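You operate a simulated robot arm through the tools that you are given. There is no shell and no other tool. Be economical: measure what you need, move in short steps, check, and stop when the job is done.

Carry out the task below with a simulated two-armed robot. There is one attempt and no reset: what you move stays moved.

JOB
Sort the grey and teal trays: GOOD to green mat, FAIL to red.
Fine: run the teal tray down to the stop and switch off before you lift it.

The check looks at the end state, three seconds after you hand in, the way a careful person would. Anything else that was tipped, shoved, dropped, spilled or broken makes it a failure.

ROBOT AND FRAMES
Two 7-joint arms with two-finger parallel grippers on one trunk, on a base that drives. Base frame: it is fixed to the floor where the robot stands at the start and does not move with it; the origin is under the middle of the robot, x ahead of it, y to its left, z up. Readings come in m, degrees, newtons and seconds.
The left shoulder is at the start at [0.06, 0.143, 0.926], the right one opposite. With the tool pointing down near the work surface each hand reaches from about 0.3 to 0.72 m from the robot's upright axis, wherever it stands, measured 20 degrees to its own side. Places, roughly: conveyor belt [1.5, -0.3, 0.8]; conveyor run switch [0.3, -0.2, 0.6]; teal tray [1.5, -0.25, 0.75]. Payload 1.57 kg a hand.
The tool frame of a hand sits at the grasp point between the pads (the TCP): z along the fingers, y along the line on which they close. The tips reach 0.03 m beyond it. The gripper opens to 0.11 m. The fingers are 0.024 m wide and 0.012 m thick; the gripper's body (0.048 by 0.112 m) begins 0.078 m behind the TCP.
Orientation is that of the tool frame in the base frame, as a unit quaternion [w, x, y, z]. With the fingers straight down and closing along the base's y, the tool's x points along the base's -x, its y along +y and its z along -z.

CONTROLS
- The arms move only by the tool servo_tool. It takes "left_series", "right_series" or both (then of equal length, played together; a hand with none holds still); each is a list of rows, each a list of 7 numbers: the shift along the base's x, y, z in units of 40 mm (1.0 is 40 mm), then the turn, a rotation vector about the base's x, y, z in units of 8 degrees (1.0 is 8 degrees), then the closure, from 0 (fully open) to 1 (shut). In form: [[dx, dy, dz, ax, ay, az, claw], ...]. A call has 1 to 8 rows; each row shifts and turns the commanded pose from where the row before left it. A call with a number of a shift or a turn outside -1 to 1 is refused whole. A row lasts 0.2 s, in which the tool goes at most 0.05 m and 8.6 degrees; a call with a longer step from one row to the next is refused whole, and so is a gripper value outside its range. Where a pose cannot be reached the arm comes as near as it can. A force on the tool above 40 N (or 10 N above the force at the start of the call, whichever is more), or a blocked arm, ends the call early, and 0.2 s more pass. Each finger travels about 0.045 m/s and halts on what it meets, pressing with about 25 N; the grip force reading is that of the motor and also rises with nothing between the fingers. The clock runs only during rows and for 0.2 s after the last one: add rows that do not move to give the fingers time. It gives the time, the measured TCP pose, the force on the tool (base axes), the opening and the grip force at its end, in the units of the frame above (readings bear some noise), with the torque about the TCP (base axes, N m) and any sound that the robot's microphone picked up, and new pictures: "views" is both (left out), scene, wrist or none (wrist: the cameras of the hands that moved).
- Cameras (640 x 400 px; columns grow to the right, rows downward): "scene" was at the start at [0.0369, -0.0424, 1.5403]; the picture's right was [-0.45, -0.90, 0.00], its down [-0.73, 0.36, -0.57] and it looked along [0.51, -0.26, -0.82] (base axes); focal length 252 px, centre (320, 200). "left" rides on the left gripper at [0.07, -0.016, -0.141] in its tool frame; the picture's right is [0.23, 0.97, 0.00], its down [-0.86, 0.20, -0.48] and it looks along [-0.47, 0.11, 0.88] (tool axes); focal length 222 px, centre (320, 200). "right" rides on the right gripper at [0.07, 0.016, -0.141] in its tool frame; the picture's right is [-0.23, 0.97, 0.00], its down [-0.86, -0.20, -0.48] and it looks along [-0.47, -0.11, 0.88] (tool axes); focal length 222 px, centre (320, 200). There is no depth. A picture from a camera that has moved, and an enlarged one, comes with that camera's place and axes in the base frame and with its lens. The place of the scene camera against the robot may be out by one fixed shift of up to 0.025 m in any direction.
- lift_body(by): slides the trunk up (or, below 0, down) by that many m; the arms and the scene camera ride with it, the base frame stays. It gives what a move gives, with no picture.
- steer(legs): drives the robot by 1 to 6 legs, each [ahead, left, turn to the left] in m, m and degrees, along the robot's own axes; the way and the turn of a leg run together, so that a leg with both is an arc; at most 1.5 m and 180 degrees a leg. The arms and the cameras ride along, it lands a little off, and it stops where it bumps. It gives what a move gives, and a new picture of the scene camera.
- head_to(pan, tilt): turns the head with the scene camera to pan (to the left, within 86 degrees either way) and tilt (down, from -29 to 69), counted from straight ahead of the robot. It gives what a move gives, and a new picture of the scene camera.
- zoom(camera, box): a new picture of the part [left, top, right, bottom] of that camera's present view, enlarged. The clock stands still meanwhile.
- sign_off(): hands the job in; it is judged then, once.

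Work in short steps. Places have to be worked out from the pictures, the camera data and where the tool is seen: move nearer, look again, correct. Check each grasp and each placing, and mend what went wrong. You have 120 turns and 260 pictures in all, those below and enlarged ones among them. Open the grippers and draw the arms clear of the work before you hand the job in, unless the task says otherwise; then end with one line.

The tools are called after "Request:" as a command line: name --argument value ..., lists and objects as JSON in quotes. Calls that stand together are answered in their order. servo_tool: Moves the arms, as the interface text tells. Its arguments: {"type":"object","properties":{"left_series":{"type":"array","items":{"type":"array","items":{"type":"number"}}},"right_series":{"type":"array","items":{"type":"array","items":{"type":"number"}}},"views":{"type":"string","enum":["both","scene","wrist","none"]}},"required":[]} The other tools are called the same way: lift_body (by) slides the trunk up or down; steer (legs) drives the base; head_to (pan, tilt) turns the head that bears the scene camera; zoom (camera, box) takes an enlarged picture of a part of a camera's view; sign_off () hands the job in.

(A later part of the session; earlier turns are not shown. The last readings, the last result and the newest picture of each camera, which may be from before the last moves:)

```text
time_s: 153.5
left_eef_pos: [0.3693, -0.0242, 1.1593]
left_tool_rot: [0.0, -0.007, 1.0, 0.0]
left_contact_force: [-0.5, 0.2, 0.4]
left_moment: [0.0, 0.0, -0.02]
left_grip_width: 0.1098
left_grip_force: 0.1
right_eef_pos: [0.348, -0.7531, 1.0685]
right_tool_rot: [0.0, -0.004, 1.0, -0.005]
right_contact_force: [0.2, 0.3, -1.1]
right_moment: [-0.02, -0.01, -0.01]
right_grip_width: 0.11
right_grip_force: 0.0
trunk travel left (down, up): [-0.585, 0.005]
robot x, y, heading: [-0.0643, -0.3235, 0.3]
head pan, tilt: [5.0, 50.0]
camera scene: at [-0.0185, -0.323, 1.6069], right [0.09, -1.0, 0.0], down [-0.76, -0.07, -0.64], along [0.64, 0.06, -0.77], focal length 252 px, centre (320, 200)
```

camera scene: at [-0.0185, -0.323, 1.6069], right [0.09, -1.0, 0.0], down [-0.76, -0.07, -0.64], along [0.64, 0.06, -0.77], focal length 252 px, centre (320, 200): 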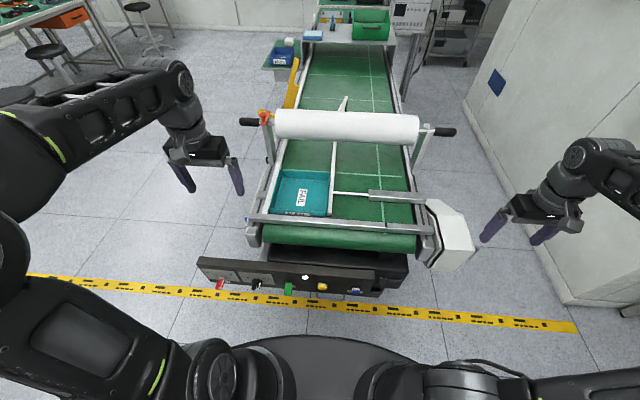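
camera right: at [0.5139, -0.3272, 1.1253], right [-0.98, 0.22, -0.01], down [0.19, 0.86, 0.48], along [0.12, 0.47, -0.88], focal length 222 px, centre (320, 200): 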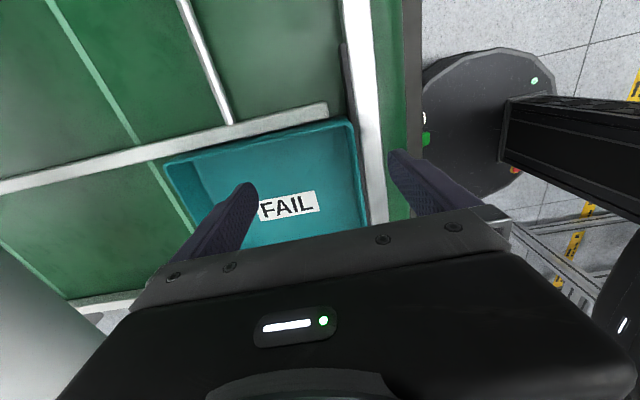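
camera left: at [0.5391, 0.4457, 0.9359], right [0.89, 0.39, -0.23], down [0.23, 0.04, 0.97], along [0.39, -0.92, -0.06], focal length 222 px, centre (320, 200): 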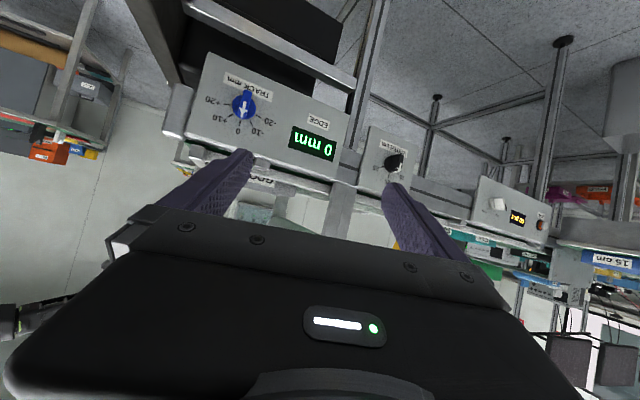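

Clear view. Drive forward 5 cm and bring the left hand, yawing −90°, above the tray.

Request:
steer --legs '[[0.055, 0, 0]]'

Request:
servo_tool --left_series '[[0.4, -0.4, -0.3, 0, 0, -1, 0], [0.4, -0.4, -0.3, 0, 0, -1, 0], [0.4, -0.4, -0.3, 0, 0, -1, 0], [0.4, -0.4, -0.3, 0, 0, -1, 0], [0.4, -0.4, -0.3, 0, 0, -1, 0], [0.4, -0.4, -0.3, 0, 0, -1, 0], [0.4, -0.4, -0.3, 0, 0, -1, 0], [0.4, -0.4, -0.3, 0, 0, -1, 0]]' --views "none"

Request:
servo_tool --left_series '[[0.4, -0.3, -0.2, 0, 0, -1, 0], [0.4, -0.3, -0.2, 0, 0, -1, 0], [0.4, -0.2, 0, 0, 0, -1, 0], [0.4, 0, 0, 0, 0, -0.25, 0], [0, 0, 0, 0, 0, 0, 0]]' --views "both"

```text
time_s: 154.5
left_eef_pos: [0.4254, -0.0241, 1.1584]
left_tool_rot: [-0.001, -0.007, 1.0, 0.0]
left_contact_force: [1.4, 1.0, -0.4]
left_moment: [0.03, 0.06, -0.03]
left_grip_width: 0.11
left_grip_force: 0.1
right_eef_pos: [0.4032, -0.7532, 1.0684]
right_tool_rot: [-0.001, -0.003, 1.0, -0.004]
right_contact_force: [0.8, 1.2, -0.7]
right_moment: [-0.05, 0.07, 0.01]
right_grip_width: 0.11
right_grip_force: 0.0
trunk travel left (down, up): [-0.585, 0.005]
robot x, y, heading: [-0.0118, -0.3191, 0.2]
head pan, tilt: [5.0, 50.0]
camera scene: at [0.0386, -0.3228, 1.6067], right [0.09, -1.0, 0.0], down [-0.76, -0.07, -0.64], along [0.64, 0.06, -0.77], focal length 252 px, centre (320, 200)
```

scene: 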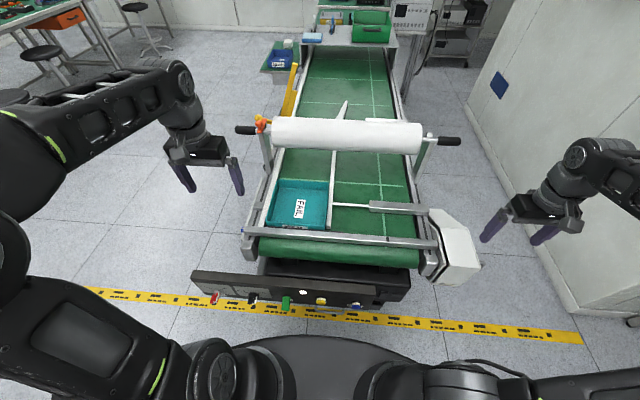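

```text
time_s: 156.3
left_eef_pos: [0.554, -0.1527, 1.0616]
left_tool_rot: [0.0, 0.524, 0.852, 0.001]
left_contact_force: [0.4, -0.3, -0.4]
left_moment: [0.01, -0.01, -0.02]
left_grip_width: 0.1104
left_grip_force: 0.1
right_eef_pos: [0.4035, -0.7517, 1.0697]
right_tool_rot: [0.001, -0.004, 1.0, -0.004]
right_contact_force: [1.0, 0.6, 0.5]
right_moment: [0.0, 0.02, 0.0]
right_grip_width: 0.1101
right_grip_force: 0.0
trunk travel left (down, up): [-0.585, 0.005]
robot x, y, heading: [-0.0109, -0.3167, 0.0]
head pan, tilt: [5.0, 50.0]
```

```text
time_s: 157.5
left_eef_pos: [0.6167, -0.1857, 1.0475]
left_tool_rot: [0.0, 0.703, 0.712, 0.0]
left_contact_force: [0.8, -0.3, -0.4]
left_moment: [0.01, 0.02, -0.03]
left_grip_width: 0.1101
left_grip_force: 0.0
right_eef_pos: [0.4023, -0.7527, 1.0692]
right_tool_rot: [0.0, -0.004, 1.0, -0.004]
right_contact_force: [0.1, 0.2, 0.2]
right_moment: [-0.01, 0.02, 0.0]
right_grip_width: 0.1099
right_grip_force: 0.1
trunk travel left (down, up): [-0.585, 0.005]
robot x, y, heading: [-0.0115, -0.319, 0.3]
head pan, tilt: [5.0, 50.0]
camera scene: at [0.0359, -0.3228, 1.6068], right [0.09, -1.0, 0.0], down [-0.76, -0.07, -0.64], along [0.64, 0.06, -0.77], focal length 252 px, centre (320, 200)
camera left: at [0.5979, -0.1156, 1.1901], right [0.97, 0.24, 0.0], down [0.21, -0.85, 0.48], along [0.11, -0.46, -0.88], focal length 222 px, centre (320, 200)
```

scene: 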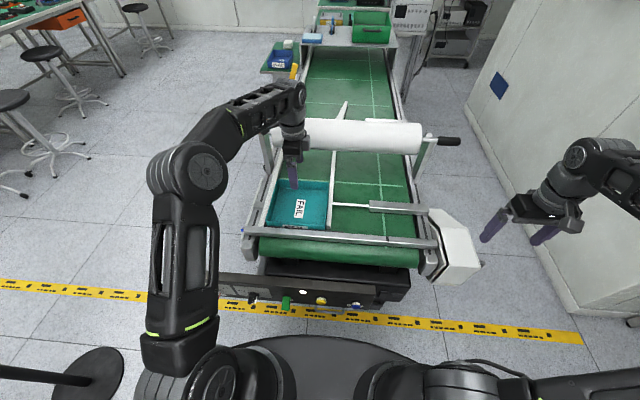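
left: 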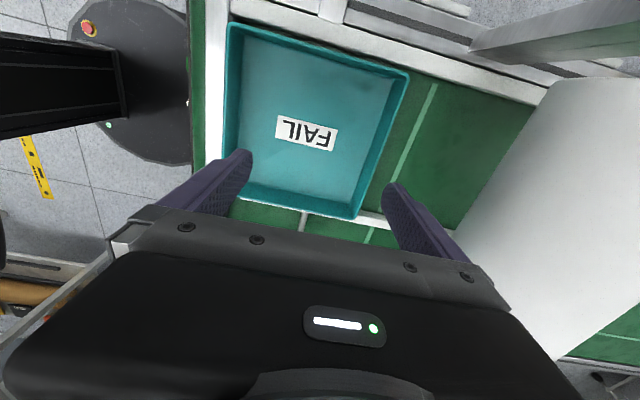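

The left arm reaches well. Back wall is at x≈0.687, centre y≈−0.18. Move above it and lower to z≈0.96.

Request:
servo_tool --left_series '[[0.6, 0, -0.3, 0, 0, 0, 0], [0.6, 0, -0.6, 0, 0, 0, 0], [0.4, 0, -0.6, 0, 0, 0, 0], [0, 0, -0.6, 0, 0, 0, 0], [0, 0, 0, 0, 0, 0, 0]]' --views "both"

```text
time_s: 158.7
left_eef_pos: [0.6659, -0.1857, 0.9807]
left_tool_rot: [0.0, 0.702, 0.712, 0.0]
left_contact_force: [-0.3, 1.0, -1.1]
left_moment: [0.01, 0.02, 0.01]
left_grip_width: 0.1099
left_grip_force: 0.0
left hand out of reach, approached as far as the arm can: row 2, 3
right_eef_pos: [0.4024, -0.7535, 1.0701]
right_tool_rot: [0.0, -0.004, 1.0, -0.004]
right_contact_force: [0.5, -0.7, -0.4]
right_moment: [-0.01, -0.01, 0.02]
right_grip_width: 0.1099
right_grip_force: 0.1
trunk travel left (down, up): [-0.585, 0.005]
robot x, y, heading: [-0.0133, -0.3213, 0.0]
head pan, tilt: [5.0, 50.0]
camera scene: at [0.036, -0.323, 1.6068], right [0.09, -1.0, 0.0], down [-0.76, -0.07, -0.64], along [0.64, 0.06, -0.77], focal length 252 px, centre (320, 200)
camera left: at [0.6484, -0.1147, 1.1219], right [0.97, 0.24, 0.0], down [0.21, -0.85, 0.48], along [0.12, -0.46, -0.88], focal length 222 px, centre (320, 200)
```

scene: 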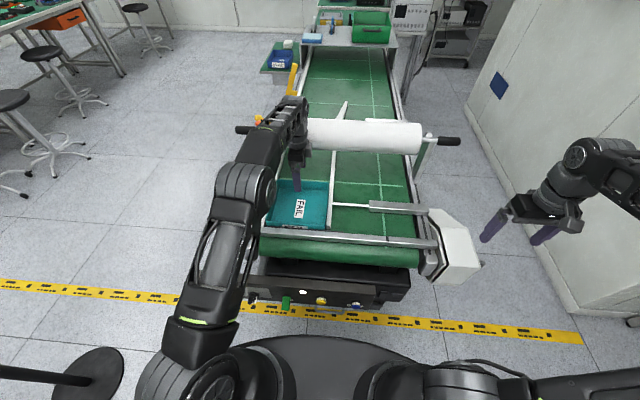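
left: 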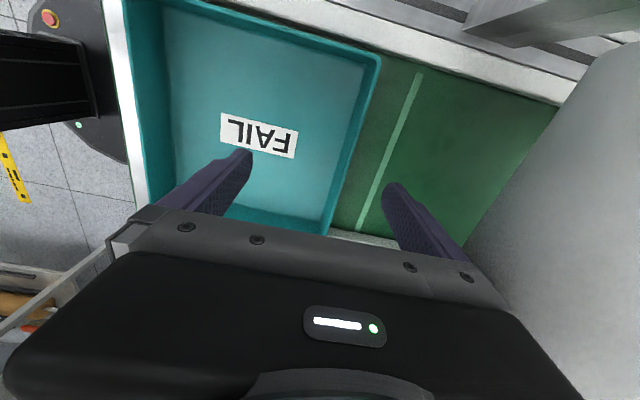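

Descend to grip height, nudging forward.

Request:
servo_tool --left_series '[[0.15, 0, -0.6, 0, 0, 0, 0], [0.3, 0, -0.6, 0, 0, 0, 0], [0, 0, -0.45, 0, 0, 0, 0], [0, 0, 0, 0, 0, 0, 0]]' --views "both"

Request:
zoom --camera "scene" --box '[240, 130, 400, 230]'

```text
time_s: 159.7
left_eef_pos: [0.6841, -0.1854, 0.9127]
left_tool_rot: [0.0, 0.702, 0.712, 0.001]
left_contact_force: [0.3, 0.6, 0.6]
left_moment: [0.0, -0.02, 0.03]
left_grip_width: 0.1098
left_grip_force: 0.1
right_eef_pos: [0.4026, -0.7527, 1.0695]
right_tool_rot: [-0.001, -0.003, 1.0, -0.005]
right_contact_force: [0.5, -0.8, 0.4]
right_moment: [0.04, 0.0, -0.01]
right_grip_width: 0.11
right_grip_force: 0.0
trunk travel left (down, up): [-0.585, 0.005]
robot x, y, heading: [-0.0113, -0.3202, 0.2]
head pan, tilt: [5.0, 50.0]
camera scene: at [0.0362, -0.3228, 1.6068], right [0.09, -1.0, 0.0], down [-0.76, -0.07, -0.64], along [0.64, 0.06, -0.77], focal length 252 px, centre (320, 200)
camera left: at [0.6668, -0.1151, 1.0557], right [0.97, 0.24, 0.0], down [0.21, -0.85, 0.48], along [0.12, -0.46, -0.88], focal length 222 px, centre (320, 200)
```

scene: 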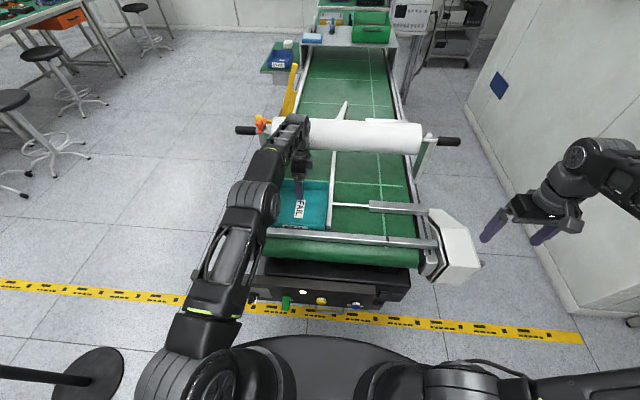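
left: 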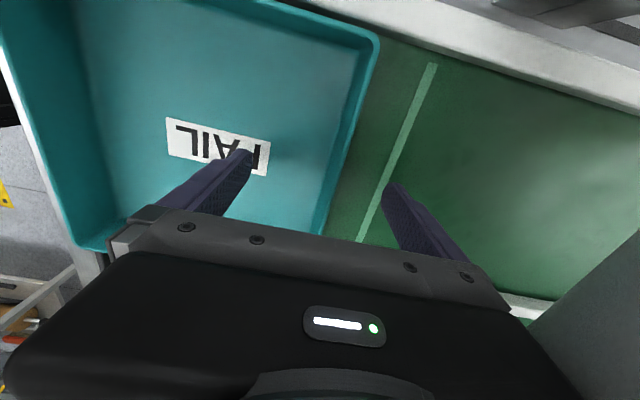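

```text
4.00 times, centred on (320, 180) of scene
camera zoom: at [0.0362, -0.3228, 1.6068], right [0.09, -1.0, 0.0], down [-0.76, -0.07, -0.64], along [0.64, 0.06, -0.77], focal length 1008 px, centre (320, 280)
```

zoom: 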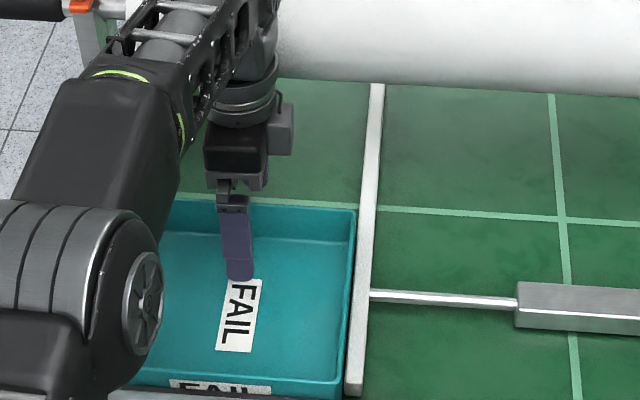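

Centered on the wall. Close.

Request:
servo_tool --left_series '[[0, 0, 0, 0, 0, 0, 0.5], [0, 0, 0, 0, 0, 0, 0.7], [0, 0, 0, 0, 0, 0, 0.85], [0, 0, 0, 0, 0, 0, 1], [0, 0, 0, 0, 0, 0, 1], [0, 0, 0, 0, 0, 0, 1], [0, 0, 0, 0, 0, 0, 1]]' --views "wrist"

```text
time_s: 161.3
left_eef_pos: [0.6929, -0.1841, 0.9136]
left_tool_rot: [0.004, 0.702, 0.712, 0.005]
left_contact_force: [38.4, 1.6, 2.9]
left_moment: [0.15, -0.28, -0.28]
left_grip_width: 0.0062
left_grip_force: 18.8
right_eef_pos: [0.4065, -0.7526, 1.0682]
right_tool_rot: [-0.002, -0.003, 1.0, -0.005]
right_contact_force: [0.4, 0.5, 0.8]
right_moment: [0.01, -0.01, 0.0]
right_grip_width: 0.1099
right_grip_force: 0.0
trunk travel left (down, up): [-0.585, 0.005]
robot x, y, heading: [-0.0123, -0.3178, -0.0]
head pan, tilt: [5.0, 50.0]
camera left: at [0.6724, -0.115, 1.0563], right [0.97, 0.24, 0.01], down [0.21, -0.85, 0.48], along [0.13, -0.47, -0.88], focal length 222 px, centre (320, 200)
```

left: 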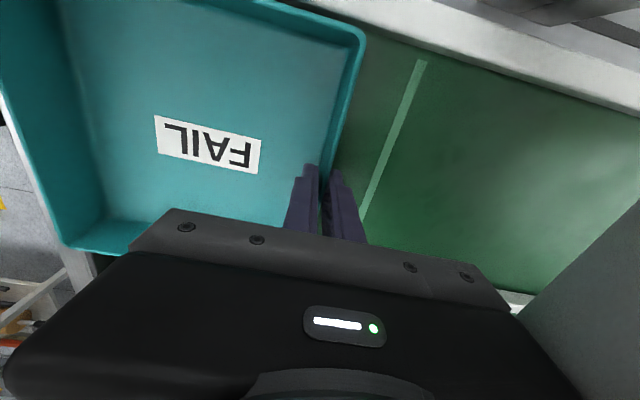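

Gripped. Ease forward ~10 mm to relieve the pull, then lift a little.

Request:
servo_tool --left_series '[[0.2, 0, 0, 0, 0, 0, 1], [0.15, 0, 0, 0, 0, 0, 1], [0, 0, 0, 0, 0, 0, 1]]' --views "none"

Request:
servo_tool --left_series '[[0, 0, 0.4, 0, 0, 0, 1], [0, 0, 0.4, 0, 0, 0, 1], [0, 0, 0, 0, 0, 0, 1]]' --views "both"

```text
time_s: 162.1
left_eef_pos: [0.6935, -0.1838, 0.9134]
left_tool_rot: [0.006, 0.703, 0.711, 0.004]
left_contact_force: [21.4, -1.5, 5.7]
left_moment: [0.83, -3.89, -1.33]
left_grip_width: 0.0054
left_grip_force: 25.1
left hand out of reach, approached as far as the arm can: row 1, 2
right_eef_pos: [0.4049, -0.7529, 1.0688]
right_tool_rot: [-0.001, -0.003, 1.0, -0.004]
right_contact_force: [0.5, -0.4, 0.0]
right_moment: [-0.02, 0.0, -0.05]
right_grip_width: 0.1101
right_grip_force: 0.0
trunk travel left (down, up): [-0.585, 0.005]
robot x, y, heading: [-0.0151, -0.3198, 0.2]
head pan, tilt: [5.0, 50.0]
```

```text
time_s: 162.9
left_eef_pos: [0.6911, -0.1855, 0.9366]
left_tool_rot: [0.006, 0.702, 0.712, 0.004]
left_contact_force: [35.6, -6.8, 0.1]
left_moment: [-0.39, -1.29, -0.43]
left_grip_width: 0.0065
left_grip_force: 25.3
left hand out of reach, approached as far as the arm can: row 2
right_eef_pos: [0.4051, -0.7534, 1.0683]
right_tool_rot: [-0.002, -0.003, 1.0, -0.004]
right_contact_force: [-0.2, 0.3, -0.7]
right_moment: [-0.01, -0.02, 0.02]
right_grip_width: 0.1098
right_grip_force: 0.1
trunk travel left (down, up): [-0.585, 0.005]
robot x, y, heading: [-0.0098, -0.3195, 0.1]
head pan, tilt: [5.0, 50.0]
camera scene: at [0.041, -0.3238, 1.6067], right [0.09, -1.0, 0.0], down [-0.77, -0.07, -0.64], along [0.64, 0.06, -0.77], focal length 252 px, centre (320, 200)
camera left: at [0.6716, -0.1144, 1.0779], right [0.97, 0.24, 0.01], down [0.2, -0.85, 0.48], along [0.13, -0.47, -0.87], focal length 222 px, centre (320, 200)
```

scene: 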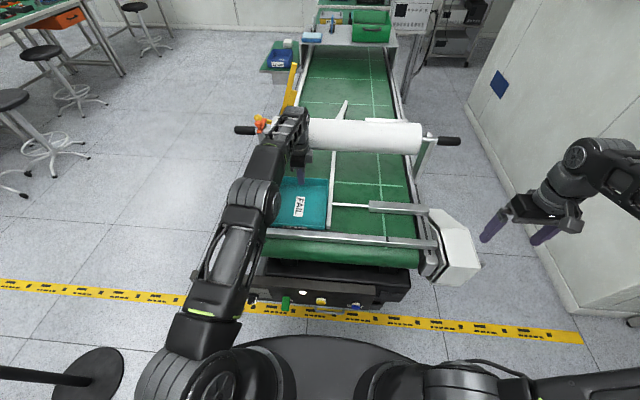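
left: 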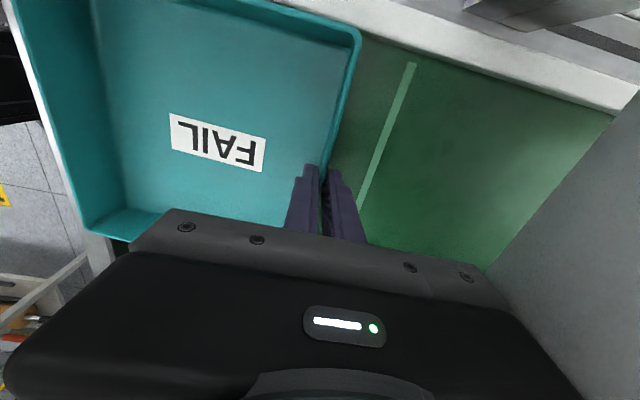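

The arm at its reach limit pulls the tray against the stop; I roll the base forward 1.5 cm to relieve it.

Request:
steer --legs '[[0.015, 0, 0]]'

Request:
servo_tool --left_series '[[0, 0, 0.3, 0, 0, 0, 1], [0, 0, 0.3, 0, 0, 0, 1], [0, 0, 0, 0, 0, 0, 1]]' --views "both"

Request:
zoom --camera "scene" --box '[240, 130, 400, 250]'

```text
time_s: 163.7
left_eef_pos: [0.6928, -0.1853, 0.9337]
left_tool_rot: [0.0, 0.704, 0.71, 0.0]
left_contact_force: [-7.5, 0.7, -2.3]
left_moment: [-0.37, -2.37, -0.68]
left_grip_width: 0.0058
left_grip_force: 25.2
right_eef_pos: [0.4106, -0.7517, 1.07]
right_tool_rot: [0.0, -0.003, 1.0, -0.004]
right_contact_force: [0.3, 0.4, -0.1]
right_moment: [0.01, -0.04, -0.02]
right_grip_width: 0.1101
right_grip_force: 0.1
trunk travel left (down, up): [-0.585, 0.005]
robot x, y, heading: [-0.0034, -0.3208, 0.3]
head pan, tilt: [5.0, 50.0]
stopped in leg 1: the robot was blocked; the commanded pose is now the measured one
camera scene: at [0.0438, -0.3226, 1.6069], right [0.09, -1.0, 0.0], down [-0.76, -0.07, -0.64], along [0.64, 0.06, -0.77], focal length 252 px, centre (320, 200)
```

scene: 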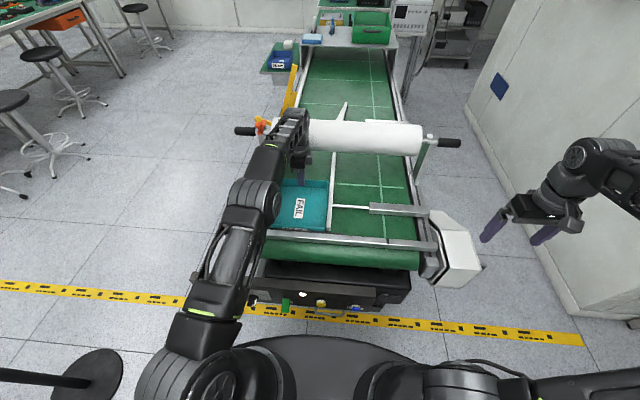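

```text
time_s: 164.5
left_eef_pos: [0.691, -0.1858, 0.9455]
left_tool_rot: [0.002, 0.703, 0.711, 0.0]
left_contact_force: [-9.1, -0.2, -6.4]
left_moment: [0.02, -1.95, -0.76]
left_grip_width: 0.0067
left_grip_force: 24.8
left hand out of reach, approached as far as the arm can: row 2
right_eef_pos: [0.411, -0.7525, 1.0686]
right_tool_rot: [0.001, -0.003, 1.0, -0.004]
right_contact_force: [-0.6, 0.1, -0.2]
right_moment: [-0.04, 0.01, 0.01]
right_grip_width: 0.1101
right_grip_force: 0.0
trunk travel left (down, up): [-0.585, 0.005]
robot x, y, heading: [-0.0043, -0.3166, 0.1]
head pan, tilt: [5.0, 50.0]
camera scene: at [0.044, -0.3228, 1.6068], right [0.09, -1.0, 0.0], down [-0.76, -0.07, -0.64], along [0.64, 0.06, -0.77], focal length 252 px, centre (320, 200)
camera left: at [0.6731, -0.1142, 1.0874], right [0.97, 0.24, 0.0], down [0.21, -0.85, 0.48], along [0.11, -0.47, -0.88], focal length 222 px, centre (320, 200)
```

scene: 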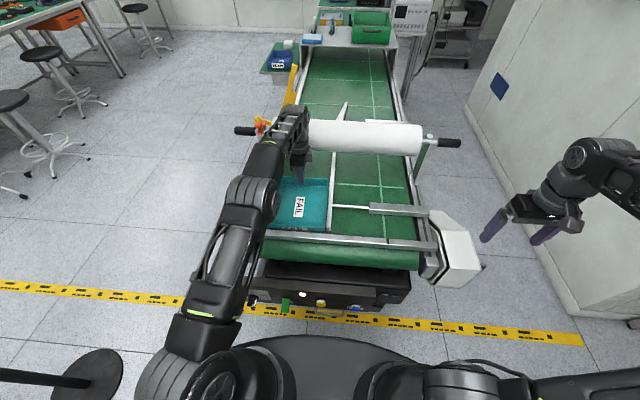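
left: 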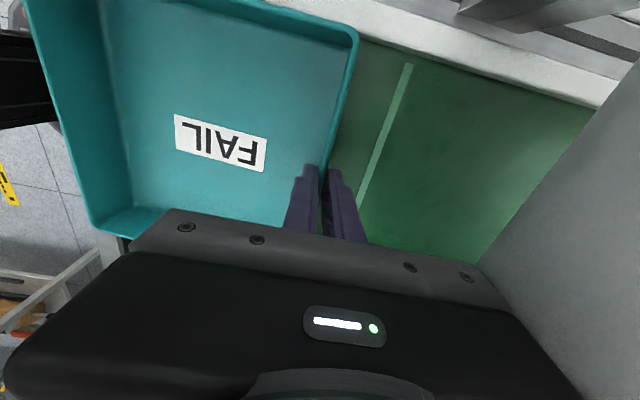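

```text
3.33 times, centred on (320, 190) of scene
camera zoom: at [0.044, -0.3228, 1.6068], right [0.09, -1.0, 0.0], down [-0.76, -0.07, -0.64], along [0.64, 0.06, -0.77], focal length 840 px, centre (320, 233)
```

zoom: 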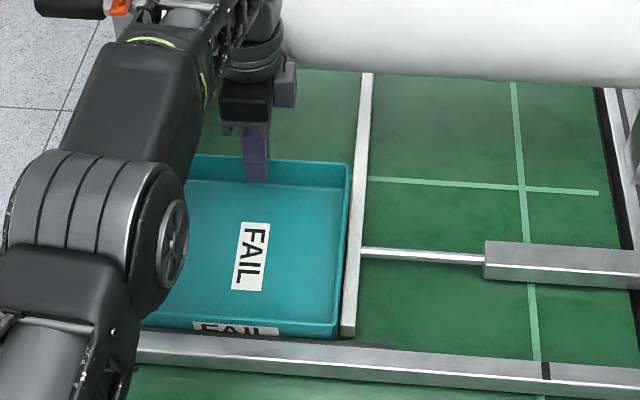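

The base was blocked by something; I check the panel area closely.

Request:
zoom --camera "scene" --box '[230, 260, 430, 380]'

Request:
zoom --camera "scene" --box '[230, 80, 430, 200]'

```text
3.20 times, centred on (330, 320) of scene
camera zoom: at [0.044, -0.3228, 1.6068], right [0.09, -1.0, 0.0], down [-0.76, -0.07, -0.64], along [0.64, 0.06, -0.77], focal length 806 px, centre (288, -184)
```

zoom: 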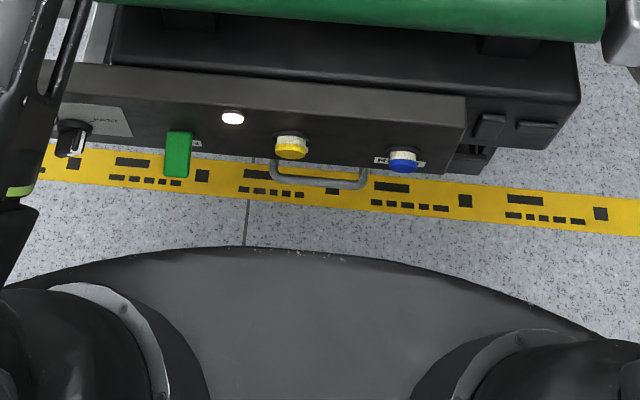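

```text
3.20 times, centred on (330, 140) of scene
camera zoom: at [0.044, -0.3228, 1.6068], right [0.09, -1.0, 0.0], down [-0.76, -0.07, -0.64], along [0.64, 0.06, -0.77], focal length 806 px, centre (288, 392)
```

zoom: 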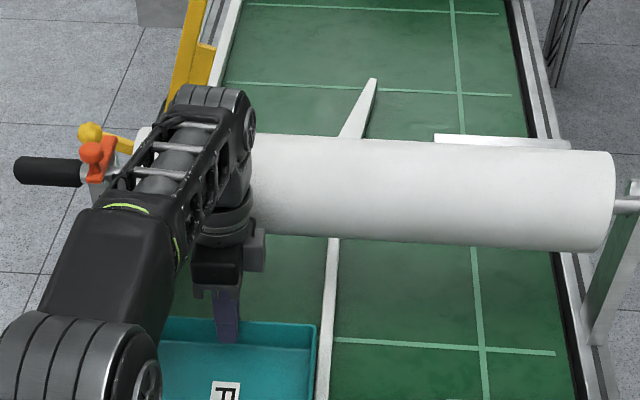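

Floor gap to the panel is clear, so the wrist is probably against the roll. I tilt the hand (wrist back toward me, 8°), which relieves it and gains reach, then lift on.

Request:
servo_tool --left_series '[[0, 0, 0, 0, -0.5, 0, 1], [0, 0, 0, 0, -0.5, 0, 1], [0, 0, 0, 0, 0, 0, 1]]' --views "both"

Request:
zoom --camera "scene" --box '[230, 110, 430, 235]'

```text
time_s: 165.3
left_eef_pos: [0.6921, -0.1846, 0.9452]
left_tool_rot: [0.05, 0.702, 0.709, 0.047]
left_contact_force: [-0.2, 0.5, -3.9]
left_moment: [-0.02, -0.32, 0.01]
left_grip_width: 0.0036
left_grip_force: 24.8
right_eef_pos: [0.4112, -0.7516, 1.0696]
right_tool_rot: [-0.001, -0.003, 1.0, -0.004]
right_contact_force: [0.4, 0.1, 0.1]
right_moment: [0.03, -0.01, 0.01]
right_grip_width: 0.1099
right_grip_force: 0.0
trunk travel left (down, up): [-0.585, 0.005]
robot x, y, heading: [-0.0031, -0.3147, 0.0]
head pan, tilt: [5.0, 50.0]
camera scene: at [0.0457, -0.3227, 1.6068], right [0.09, -1.0, 0.0], down [-0.76, -0.07, -0.64], along [0.64, 0.06, -0.77], focal length 252 px, centre (320, 200)
camera left: at [0.6553, -0.1142, 1.0835], right [0.96, 0.24, 0.13], down [0.14, -0.85, 0.51], along [0.23, -0.47, -0.85], focal length 222 px, centre (320, 200)
```

scene: 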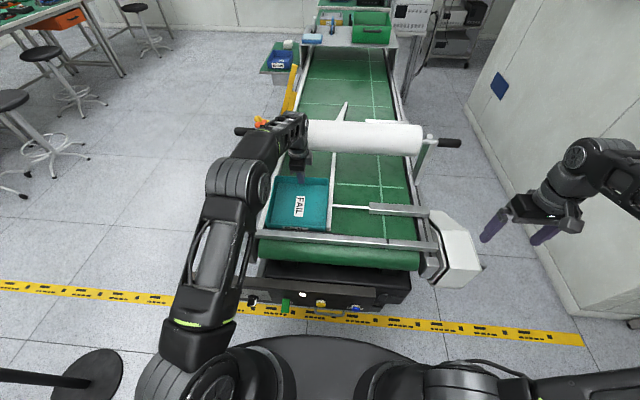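
left: 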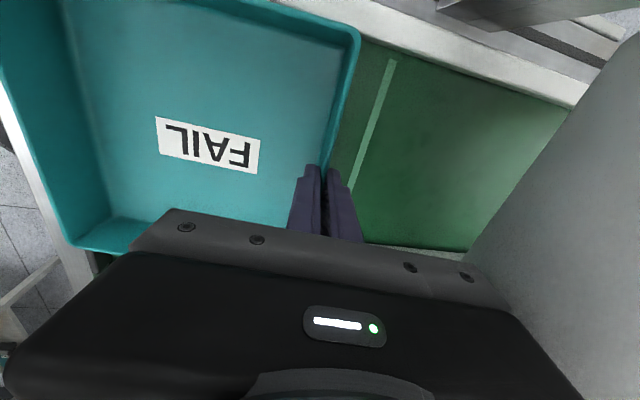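

```text
3.20 times, centred on (330, 172) of scene
camera zoom: at [0.0457, -0.3227, 1.6068], right [0.09, -1.0, 0.0], down [-0.76, -0.07, -0.64], along [0.64, 0.06, -0.77], focal length 806 px, centre (288, 288)
```

zoom: 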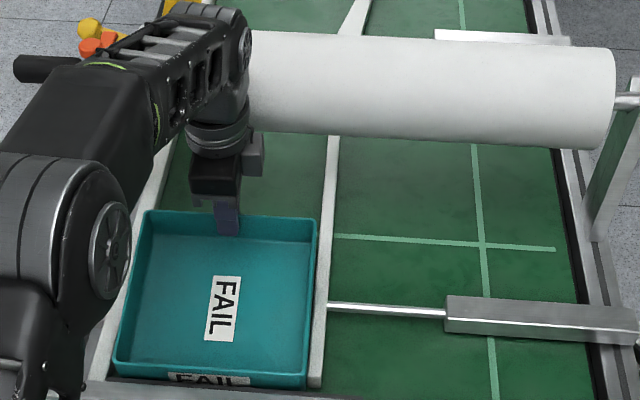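

Clean now: 3.9 N load, no pull. Lift straight up.

Request:
servo_tool --left_series '[[0, 0, 0.5, 0, 0, 0, 1], [0, 0, 0.5, 0, 0, 0, 1], [0, 0, 0.5, 0, 0, 0, 1], [0, 0, 0.5, 0, 0, 0, 1], [0, 0, 0, 0, 0, 0, 1]]' --views "scene"

Request:
zoom --camera "scene" --box '[230, 110, 430, 235]'

```text
time_s: 166.5
left_eef_pos: [0.6932, -0.1843, 1.025]
left_tool_rot: [0.049, 0.701, 0.709, 0.048]
left_contact_force: [0.6, -0.9, -2.6]
left_moment: [-0.02, -0.33, 0.01]
left_grip_width: 0.0041
left_grip_force: 25.2
right_eef_pos: [0.412, -0.7518, 1.0698]
right_tool_rot: [0.0, -0.004, 1.0, -0.004]
right_contact_force: [-0.2, -0.5, 0.1]
right_moment: [0.04, 0.01, 0.0]
right_grip_width: 0.1102
right_grip_force: 0.0
trunk travel left (down, up): [-0.585, 0.005]
robot x, y, heading: [-0.0044, -0.3184, 0.2]
head pan, tilt: [5.0, 50.0]
camera scene: at [0.0454, -0.3227, 1.6068], right [0.09, -1.0, 0.0], down [-0.76, -0.07, -0.64], along [0.64, 0.06, -0.77], focal length 252 px, centre (320, 200)
```

scene: 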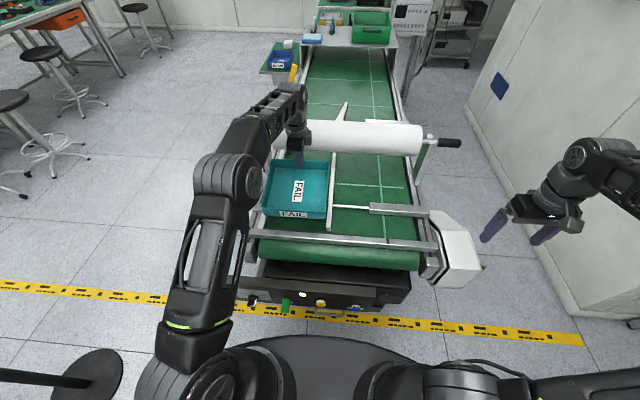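

```text
3.20 times, centred on (330, 172) of scene
camera zoom: at [0.0454, -0.3227, 1.6068], right [0.09, -1.0, 0.0], down [-0.76, -0.07, -0.64], along [0.64, 0.06, -0.77], focal length 806 px, centre (288, 288)
```

zoom: 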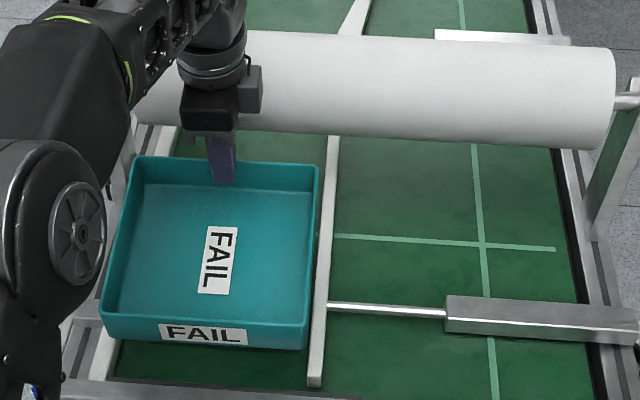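

Lifted free. Raise, draw back and level the tray.

Request:
servo_tool --left_series '[[-0.3, 0, 0.6, 0, 0, 0, 1], [-0.7, 0, 0.6, 0, 0.25, 0, 1], [-0.8, 0, 0.3, 0, 0.25, 0, 1], [-0.8, 0, 0, 0, 0.25, 0, 1], [-0.8, 0, 0, 0, 0.25, 0, 1], [-0.8, 0.3, 0, 0, 0, 0, 1], [0, 0.3, 0, 0, 0, 0, 1]]' --views "scene"

```text
time_s: 168.1
left_eef_pos: [0.5243, -0.1599, 1.0859]
left_tool_rot: [0.0, 0.703, 0.711, -0.002]
left_contact_force: [-0.4, -0.5, -2.8]
left_moment: [0.04, -0.32, -0.01]
left_grip_width: 0.0038
left_grip_force: 24.5
right_eef_pos: [0.4122, -0.7532, 1.0701]
right_tool_rot: [-0.001, -0.003, 1.0, -0.004]
right_contact_force: [-0.4, -0.4, -1.0]
right_moment: [-0.02, 0.03, 0.0]
right_grip_width: 0.1101
right_grip_force: 0.0
trunk travel left (down, up): [-0.585, 0.005]
robot x, y, heading: [-0.0067, -0.322, 0.2]
head pan, tilt: [5.0, 50.0]
camera scene: at [0.046, -0.3227, 1.6068], right [0.09, -1.0, 0.0], down [-0.76, -0.07, -0.64], along [0.64, 0.06, -0.77], focal length 252 px, centre (320, 200)
```

scene: 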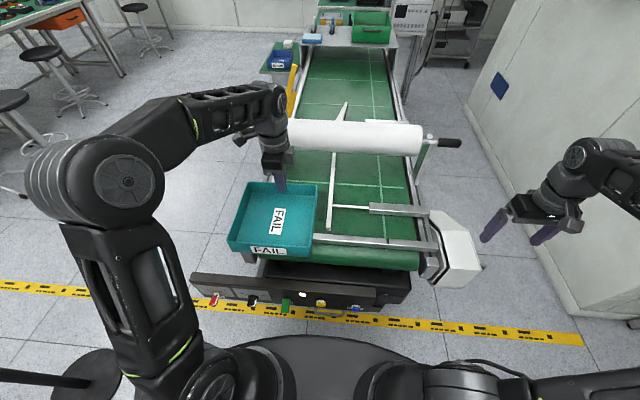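

Holding well. Drive back and turn toward the mat table.

Request:
steer --legs '[[-0.7, 0, 0], [0, 0, -90], [0.35, -0.09, 0]]'

Request:
head_to --pan 0 --tilt 45

```text
time_s: 177.6
left_eef_pos: [-0.6134, -1.1964, 1.0859]
left_tool_rot: [-0.002, 1.0, 0.013, -0.001]
left_contact_force: [-0.7, 0.1, -3.5]
left_moment: [-0.29, -0.04, -0.03]
left_grip_width: 0.0038
left_grip_force: 24.4
right_eef_pos: [-1.2085, -1.0951, 1.0709]
right_tool_rot: [-0.004, 0.699, 0.715, -0.003]
right_contact_force: [0.2, -0.4, -0.7]
right_moment: [0.05, -0.03, 0.03]
right_grip_width: 0.1101
right_grip_force: 0.3
trunk travel left (down, up): [-0.585, 0.005]
robot x, y, heading: [-0.7826, -0.6661, -88.7]
head pan, tilt: [5.0, 50.0]
camera scene: at [-0.7725, -0.7294, 1.6068], right [-0.99, -0.11, 0.0], down [-0.08, 0.76, -0.64], along [0.07, -0.64, -0.77], focal length 252 px, centre (320, 200)
```

scene: 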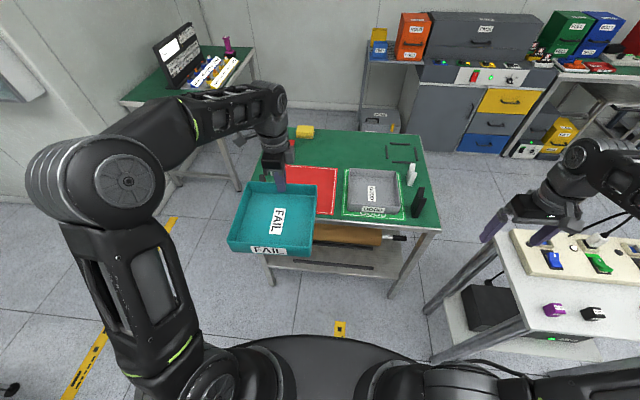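

```text
time_s: 178.3
left_eef_pos: [-0.6126, -1.1961, 1.0861]
left_tool_rot: [0.0, 1.0, 0.014, -0.002]
left_contact_force: [0.1, -0.5, -4.1]
left_moment: [-0.34, -0.05, -0.02]
left_grip_width: 0.0037
left_grip_force: 24.5
right_eef_pos: [-1.2081, -1.0959, 1.0701]
right_tool_rot: [-0.003, 0.699, 0.715, -0.003]
right_contact_force: [0.2, 0.2, -0.7]
right_moment: [0.01, 0.01, -0.01]
right_grip_width: 0.1099
right_grip_force: 0.0
trunk travel left (down, up): [-0.585, 0.005]
robot x, y, heading: [-0.781, -0.669, -89.0]
head pan, tilt: [0.0, 45.0]
camera scene: at [-0.7788, -0.7328, 1.6137], right [-1.0, -0.02, 0.0], down [-0.01, 0.71, -0.71], along [0.01, -0.71, -0.71], focal length 252 px, centre (320, 200)
```

scene: 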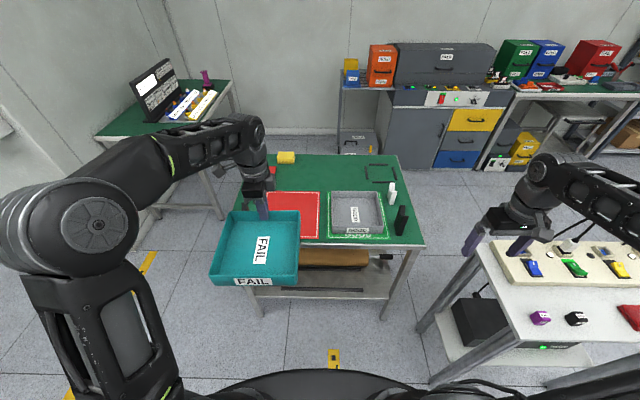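

Red mat: x −0.52…−0.763, y −1.33…−1.59. Tuck the right hand inward a bit, then drive 0.22 m closer shifting 3 cm right.

Request:
servo_tool --right_series '[[0.7, 0, 0.4, 0, 0, 0, 0], [0.7, 0.3, 0.4, 0, 0, 0, 0], [0.7, 0.5, 0.3, 0, 0, 0, 0]]' --views "none"

Request:
steer --legs '[[0.22, -0.03, -1]]'

Request:
head_to --pan 12 --tilt 55

```text
time_s: 179.1
left_eef_pos: [-0.614, -1.1953, 1.0866]
left_tool_rot: [-0.002, 1.0, 0.014, -0.002]
left_contact_force: [0.2, 0.2, -3.0]
left_moment: [-0.32, -0.02, 0.02]
left_grip_width: 0.0035
left_grip_force: 24.6
right_eef_pos: [-1.1245, -1.0598, 1.115]
right_tool_rot: [-0.004, 0.699, 0.715, -0.004]
right_contact_force: [0.1, 0.3, -0.8]
right_moment: [-0.02, 0.03, -0.02]
right_grip_width: 0.1098
right_grip_force: 0.1
trunk travel left (down, up): [-0.585, 0.005]
robot x, y, heading: [-0.7805, -0.6709, -89.1]
head pan, tilt: [0.0, 45.0]
```

```text
time_s: 180.8
left_eef_pos: [-0.6496, -1.4217, 1.0842]
left_tool_rot: [-0.002, 1.0, 0.007, -0.001]
left_contact_force: [-0.2, -0.8, -3.9]
left_moment: [-0.3, -0.05, 0.0]
left_grip_width: 0.0037
left_grip_force: 25.3
right_eef_pos: [-1.1584, -1.2792, 1.1134]
right_tool_rot: [-0.004, 0.704, 0.71, -0.002]
right_contact_force: [-0.8, 0.1, -0.8]
right_moment: [0.07, 0.0, 0.01]
right_grip_width: 0.1102
right_grip_force: 0.1
trunk travel left (down, up): [-0.585, 0.005]
robot x, y, heading: [-0.8106, -0.891, -89.8]
head pan, tilt: [0.0, 45.0]
camera scene: at [-0.8075, -0.9569, 1.6137], right [-1.0, 0.0, 0.0], down [0.0, 0.71, -0.71], along [0.0, -0.71, -0.71], focal length 252 px, centre (320, 200)
```

scene: 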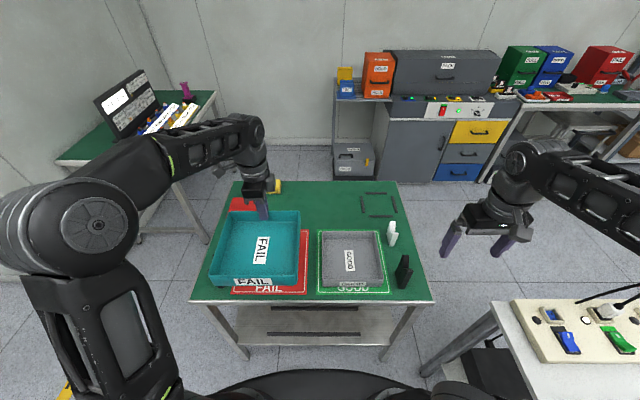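

```text
time_s: 181.5
left_eef_pos: [-0.6494, -1.42, 1.0863]
left_tool_rot: [-0.001, 1.0, 0.006, -0.001]
left_contact_force: [-0.3, 0.5, -3.7]
left_moment: [-0.33, -0.05, 0.0]
left_grip_width: 0.0038
left_grip_force: 24.9
right_eef_pos: [-1.1593, -1.2782, 1.1141]
right_tool_rot: [-0.003, 0.704, 0.71, -0.003]
right_contact_force: [0.0, 0.5, -0.1]
right_moment: [0.0, 0.0, -0.02]
right_grip_width: 0.1101
right_grip_force: 0.0
trunk travel left (down, up): [-0.585, 0.005]
robot x, y, heading: [-0.8105, -0.8949, -89.9]
head pan, tilt: [12.0, 55.0]
camera scene: at [-0.7924, -0.9444, 1.6004], right [-0.98, -0.21, 0.0], down [-0.17, 0.8, -0.57], along [0.12, -0.56, -0.82], focal length 252 px, centre (320, 200)
```

scene: 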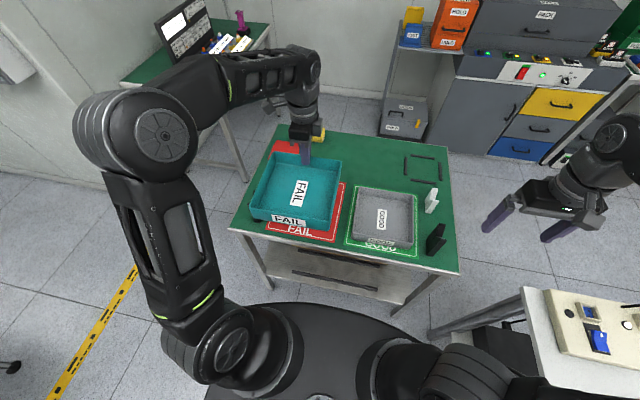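

Aligned with the red mat. Extend 12 cm and begin lowering.

Request:
servo_tool --left_series '[[0, -0.8, 0, 0, 0, 0, 1], [0, -0.8, 0, 0, 0, 0, 1], [0, -0.8, -0.3, 0, 0, 0, 1], [0, -0.5, -0.6, 0, 0, 0, 1], [0, 0, -0.8, 0, 0, 0, 1], [0, 0, -0.8, 0, 0, 0, 1], [0, 0, -0.8, 0, 0, 0, 1]]' --views "both"

Request:
zoom --camera "scene" --box '[220, 130, 380, 250]'

```text
time_s: 183.1
left_eef_pos: [-0.6497, -1.5382, 0.9513]
left_tool_rot: [-0.001, 1.0, 0.006, -0.001]
left_contact_force: [0.2, -0.6, -3.0]
left_moment: [-0.3, 0.02, -0.01]
left_grip_width: 0.0036
left_grip_force: 24.7
right_eef_pos: [-1.1591, -1.2783, 1.1152]
right_tool_rot: [-0.004, 0.704, 0.71, -0.002]
right_contact_force: [0.5, -0.6, 0.3]
right_moment: [-0.03, 0.02, -0.01]
right_grip_width: 0.11
right_grip_force: 0.0
trunk travel left (down, up): [-0.585, 0.005]
robot x, y, heading: [-0.8088, -0.8877, -90.0]
head pan, tilt: [12.0, 55.0]
camera scene: at [-0.7923, -0.9452, 1.6003], right [-0.98, -0.21, 0.0], down [-0.17, 0.8, -0.57], along [0.12, -0.56, -0.82], focal length 252 px, centre (320, 200)
camera left: at [-0.5804, -1.5211, 1.0942], right [0.24, -0.97, 0.0], down [-0.85, -0.21, 0.48], along [-0.47, -0.11, -0.88], focal length 222 px, centre (320, 200)
```

scene: 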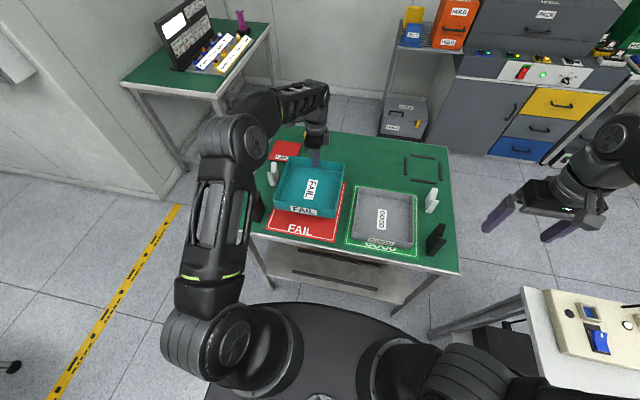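
left: 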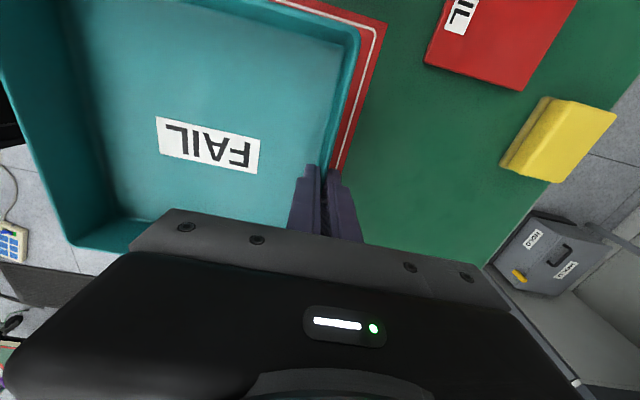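

```text
3.33 times, centred on (300, 190) of scene
camera zoom: at [-0.7923, -0.9452, 1.6003], right [-0.98, -0.21, 0.0], down [-0.17, 0.8, -0.57], along [0.12, -0.56, -0.82], focal length 840 px, centre (387, 233)
```

zoom: 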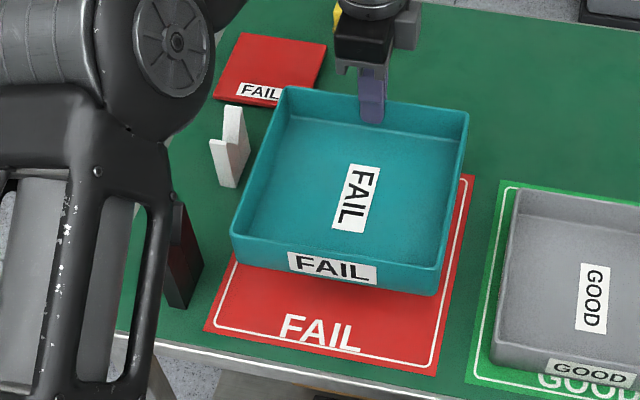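

Good. Lower another 7 cm.

Request:
servo_tool --left_series '[[0, 0, -0.6, 0, 0, 0, 1], [0, 0, -0.6, 0, 0, 0, 1], [0, 0, -0.6, 0, 0, 0, 1], [0, 0, 0, 0, 0, 0, 1]]' --views "both"

Request:
zoom --camera "scene" --box '[220, 130, 380, 250]'

```text
time_s: 184.1
left_eef_pos: [-0.6488, -1.5358, 0.88]
left_tool_rot: [-0.001, 1.0, 0.005, 0.0]
left_contact_force: [-0.8, 0.8, -4.2]
left_moment: [-0.32, -0.03, -0.01]
left_grip_width: 0.0036
left_grip_force: 24.5
right_eef_pos: [-1.1593, -1.278, 1.1154]
right_tool_rot: [-0.003, 0.704, 0.71, -0.003]
right_contact_force: [0.6, 0.5, -0.3]
right_moment: [-0.02, -0.02, -0.02]
right_grip_width: 0.11
right_grip_force: 0.1
trunk travel left (down, up): [-0.585, 0.005]
robot x, y, heading: [-0.8113, -0.8914, -89.8]
head pan, tilt: [12.0, 55.0]
camera scene: at [-0.7924, -0.9443, 1.6003], right [-0.98, -0.21, 0.0], down [-0.17, 0.8, -0.57], along [0.12, -0.56, -0.82], focal length 252 px, centre (320, 200)
camera left: at [-0.5801, -1.5193, 1.0231], right [0.24, -0.97, 0.0], down [-0.85, -0.21, 0.48], along [-0.47, -0.11, -0.88], focal length 222 px, centre (320, 200)
```

scene: 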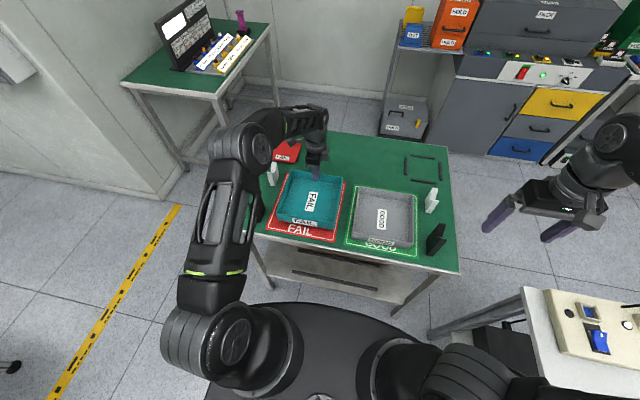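
left: 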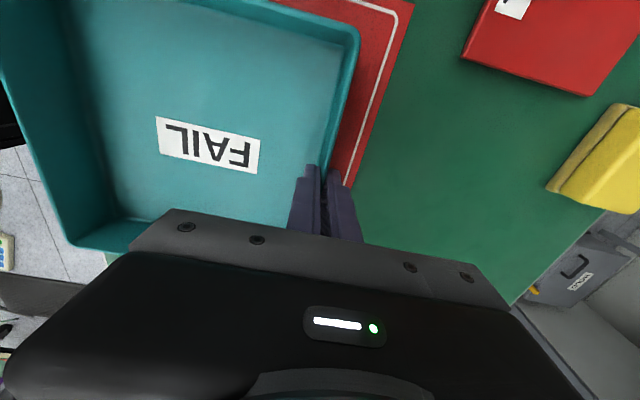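

```text
3.33 times, centred on (300, 190) of scene
camera zoom: at [-0.7924, -0.9443, 1.6003], right [-0.98, -0.21, 0.0], down [-0.17, 0.8, -0.57], along [0.12, -0.56, -0.82], focal length 840 px, centre (387, 233)
```

zoom: 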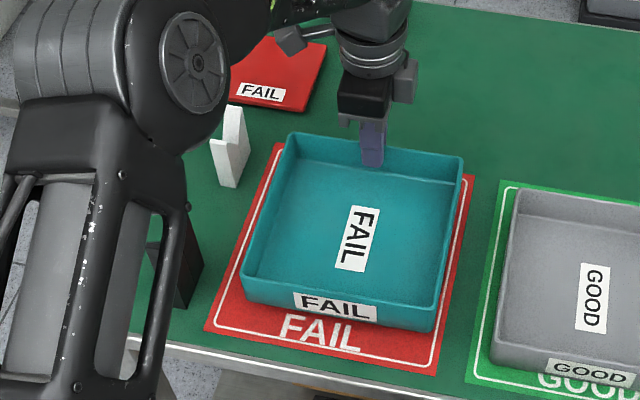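

Well centred. Lower to contact in small steps.

Request:
servo_tool --left_series '[[0, 0, -0.3, 0, 0, 0, 1], [0, 0, -0.2, 0, 0, 0, 1], [0, 0, 0, 0, 0, 0, 1]]' --views "none"

Request:
servo_tool --left_series '[[0, 0, -0.15, 0, 0, 0, 1], [0, 0, 0, 0, 0, 0, 1]]' --views "both"

Request:
zoom --camera "scene" --box '[220, 130, 380, 250]'

```text
time_s: 184.9
left_eef_pos: [-0.6495, -1.5386, 0.8618]
left_tool_rot: [-0.002, 1.0, 0.006, -0.001]
left_contact_force: [-0.3, -0.7, -3.4]
left_moment: [-0.35, 0.0, 0.01]
left_grip_width: 0.0039
left_grip_force: 24.8
right_eef_pos: [-1.1586, -1.2772, 1.1155]
right_tool_rot: [-0.003, 0.703, 0.711, -0.003]
right_contact_force: [0.4, 0.3, 0.0]
right_moment: [-0.02, -0.01, 0.01]
right_grip_width: 0.1098
right_grip_force: 0.1
trunk travel left (down, up): [-0.585, 0.005]
robot x, y, heading: [-0.8095, -0.8938, -89.9]
head pan, tilt: [12.0, 55.0]
```

```text
time_s: 185.5
left_eef_pos: [-0.65, -1.5361, 0.8562]
left_tool_rot: [-0.001, 1.0, 0.006, -0.001]
left_contact_force: [0.9, 0.3, -3.8]
left_moment: [-0.35, 0.03, 0.0]
left_grip_width: 0.0038
left_grip_force: 24.5
right_eef_pos: [-1.1593, -1.2776, 1.1144]
right_tool_rot: [-0.003, 0.704, 0.71, -0.004]
right_contact_force: [0.4, -0.2, -0.3]
right_moment: [0.02, -0.04, -0.01]
right_grip_width: 0.1102
right_grip_force: 0.1
trunk travel left (down, up): [-0.585, 0.005]
robot x, y, heading: [-0.8126, -0.8961, -89.6]
head pan, tilt: [12.0, 55.0]
camera scene: at [-0.7924, -0.9446, 1.6003], right [-0.98, -0.21, 0.0], down [-0.17, 0.8, -0.57], along [0.12, -0.56, -0.82], focal length 252 px, centre (320, 200)
camera left: at [-0.5805, -1.5197, 0.9982], right [0.24, -0.97, 0.0], down [-0.85, -0.21, 0.48], along [-0.47, -0.11, -0.88], focal length 222 px, centre (320, 200)
```

scene: 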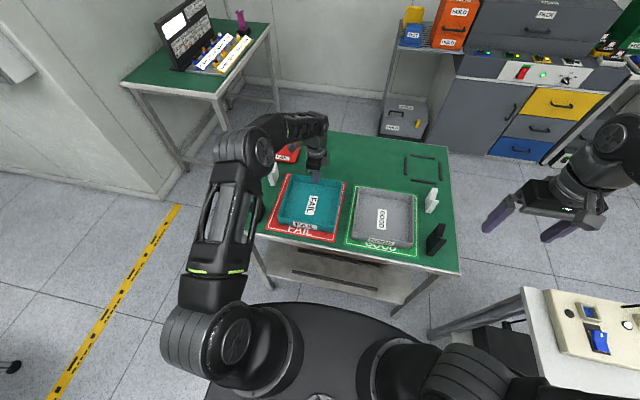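
left: 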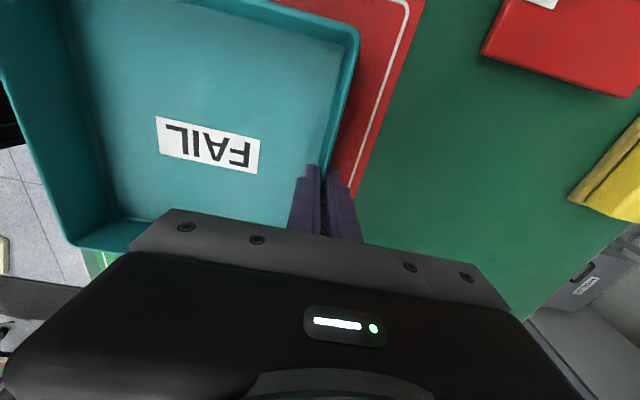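

```text
3.33 times, centred on (300, 190) of scene
camera zoom: at [-0.7924, -0.9446, 1.6003], right [-0.98, -0.21, 0.0], down [-0.17, 0.8, -0.57], along [0.12, -0.56, -0.82], focal length 840 px, centre (387, 233)
```

zoom: 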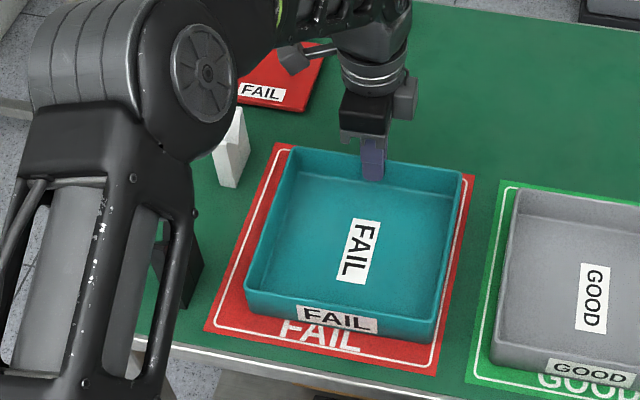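

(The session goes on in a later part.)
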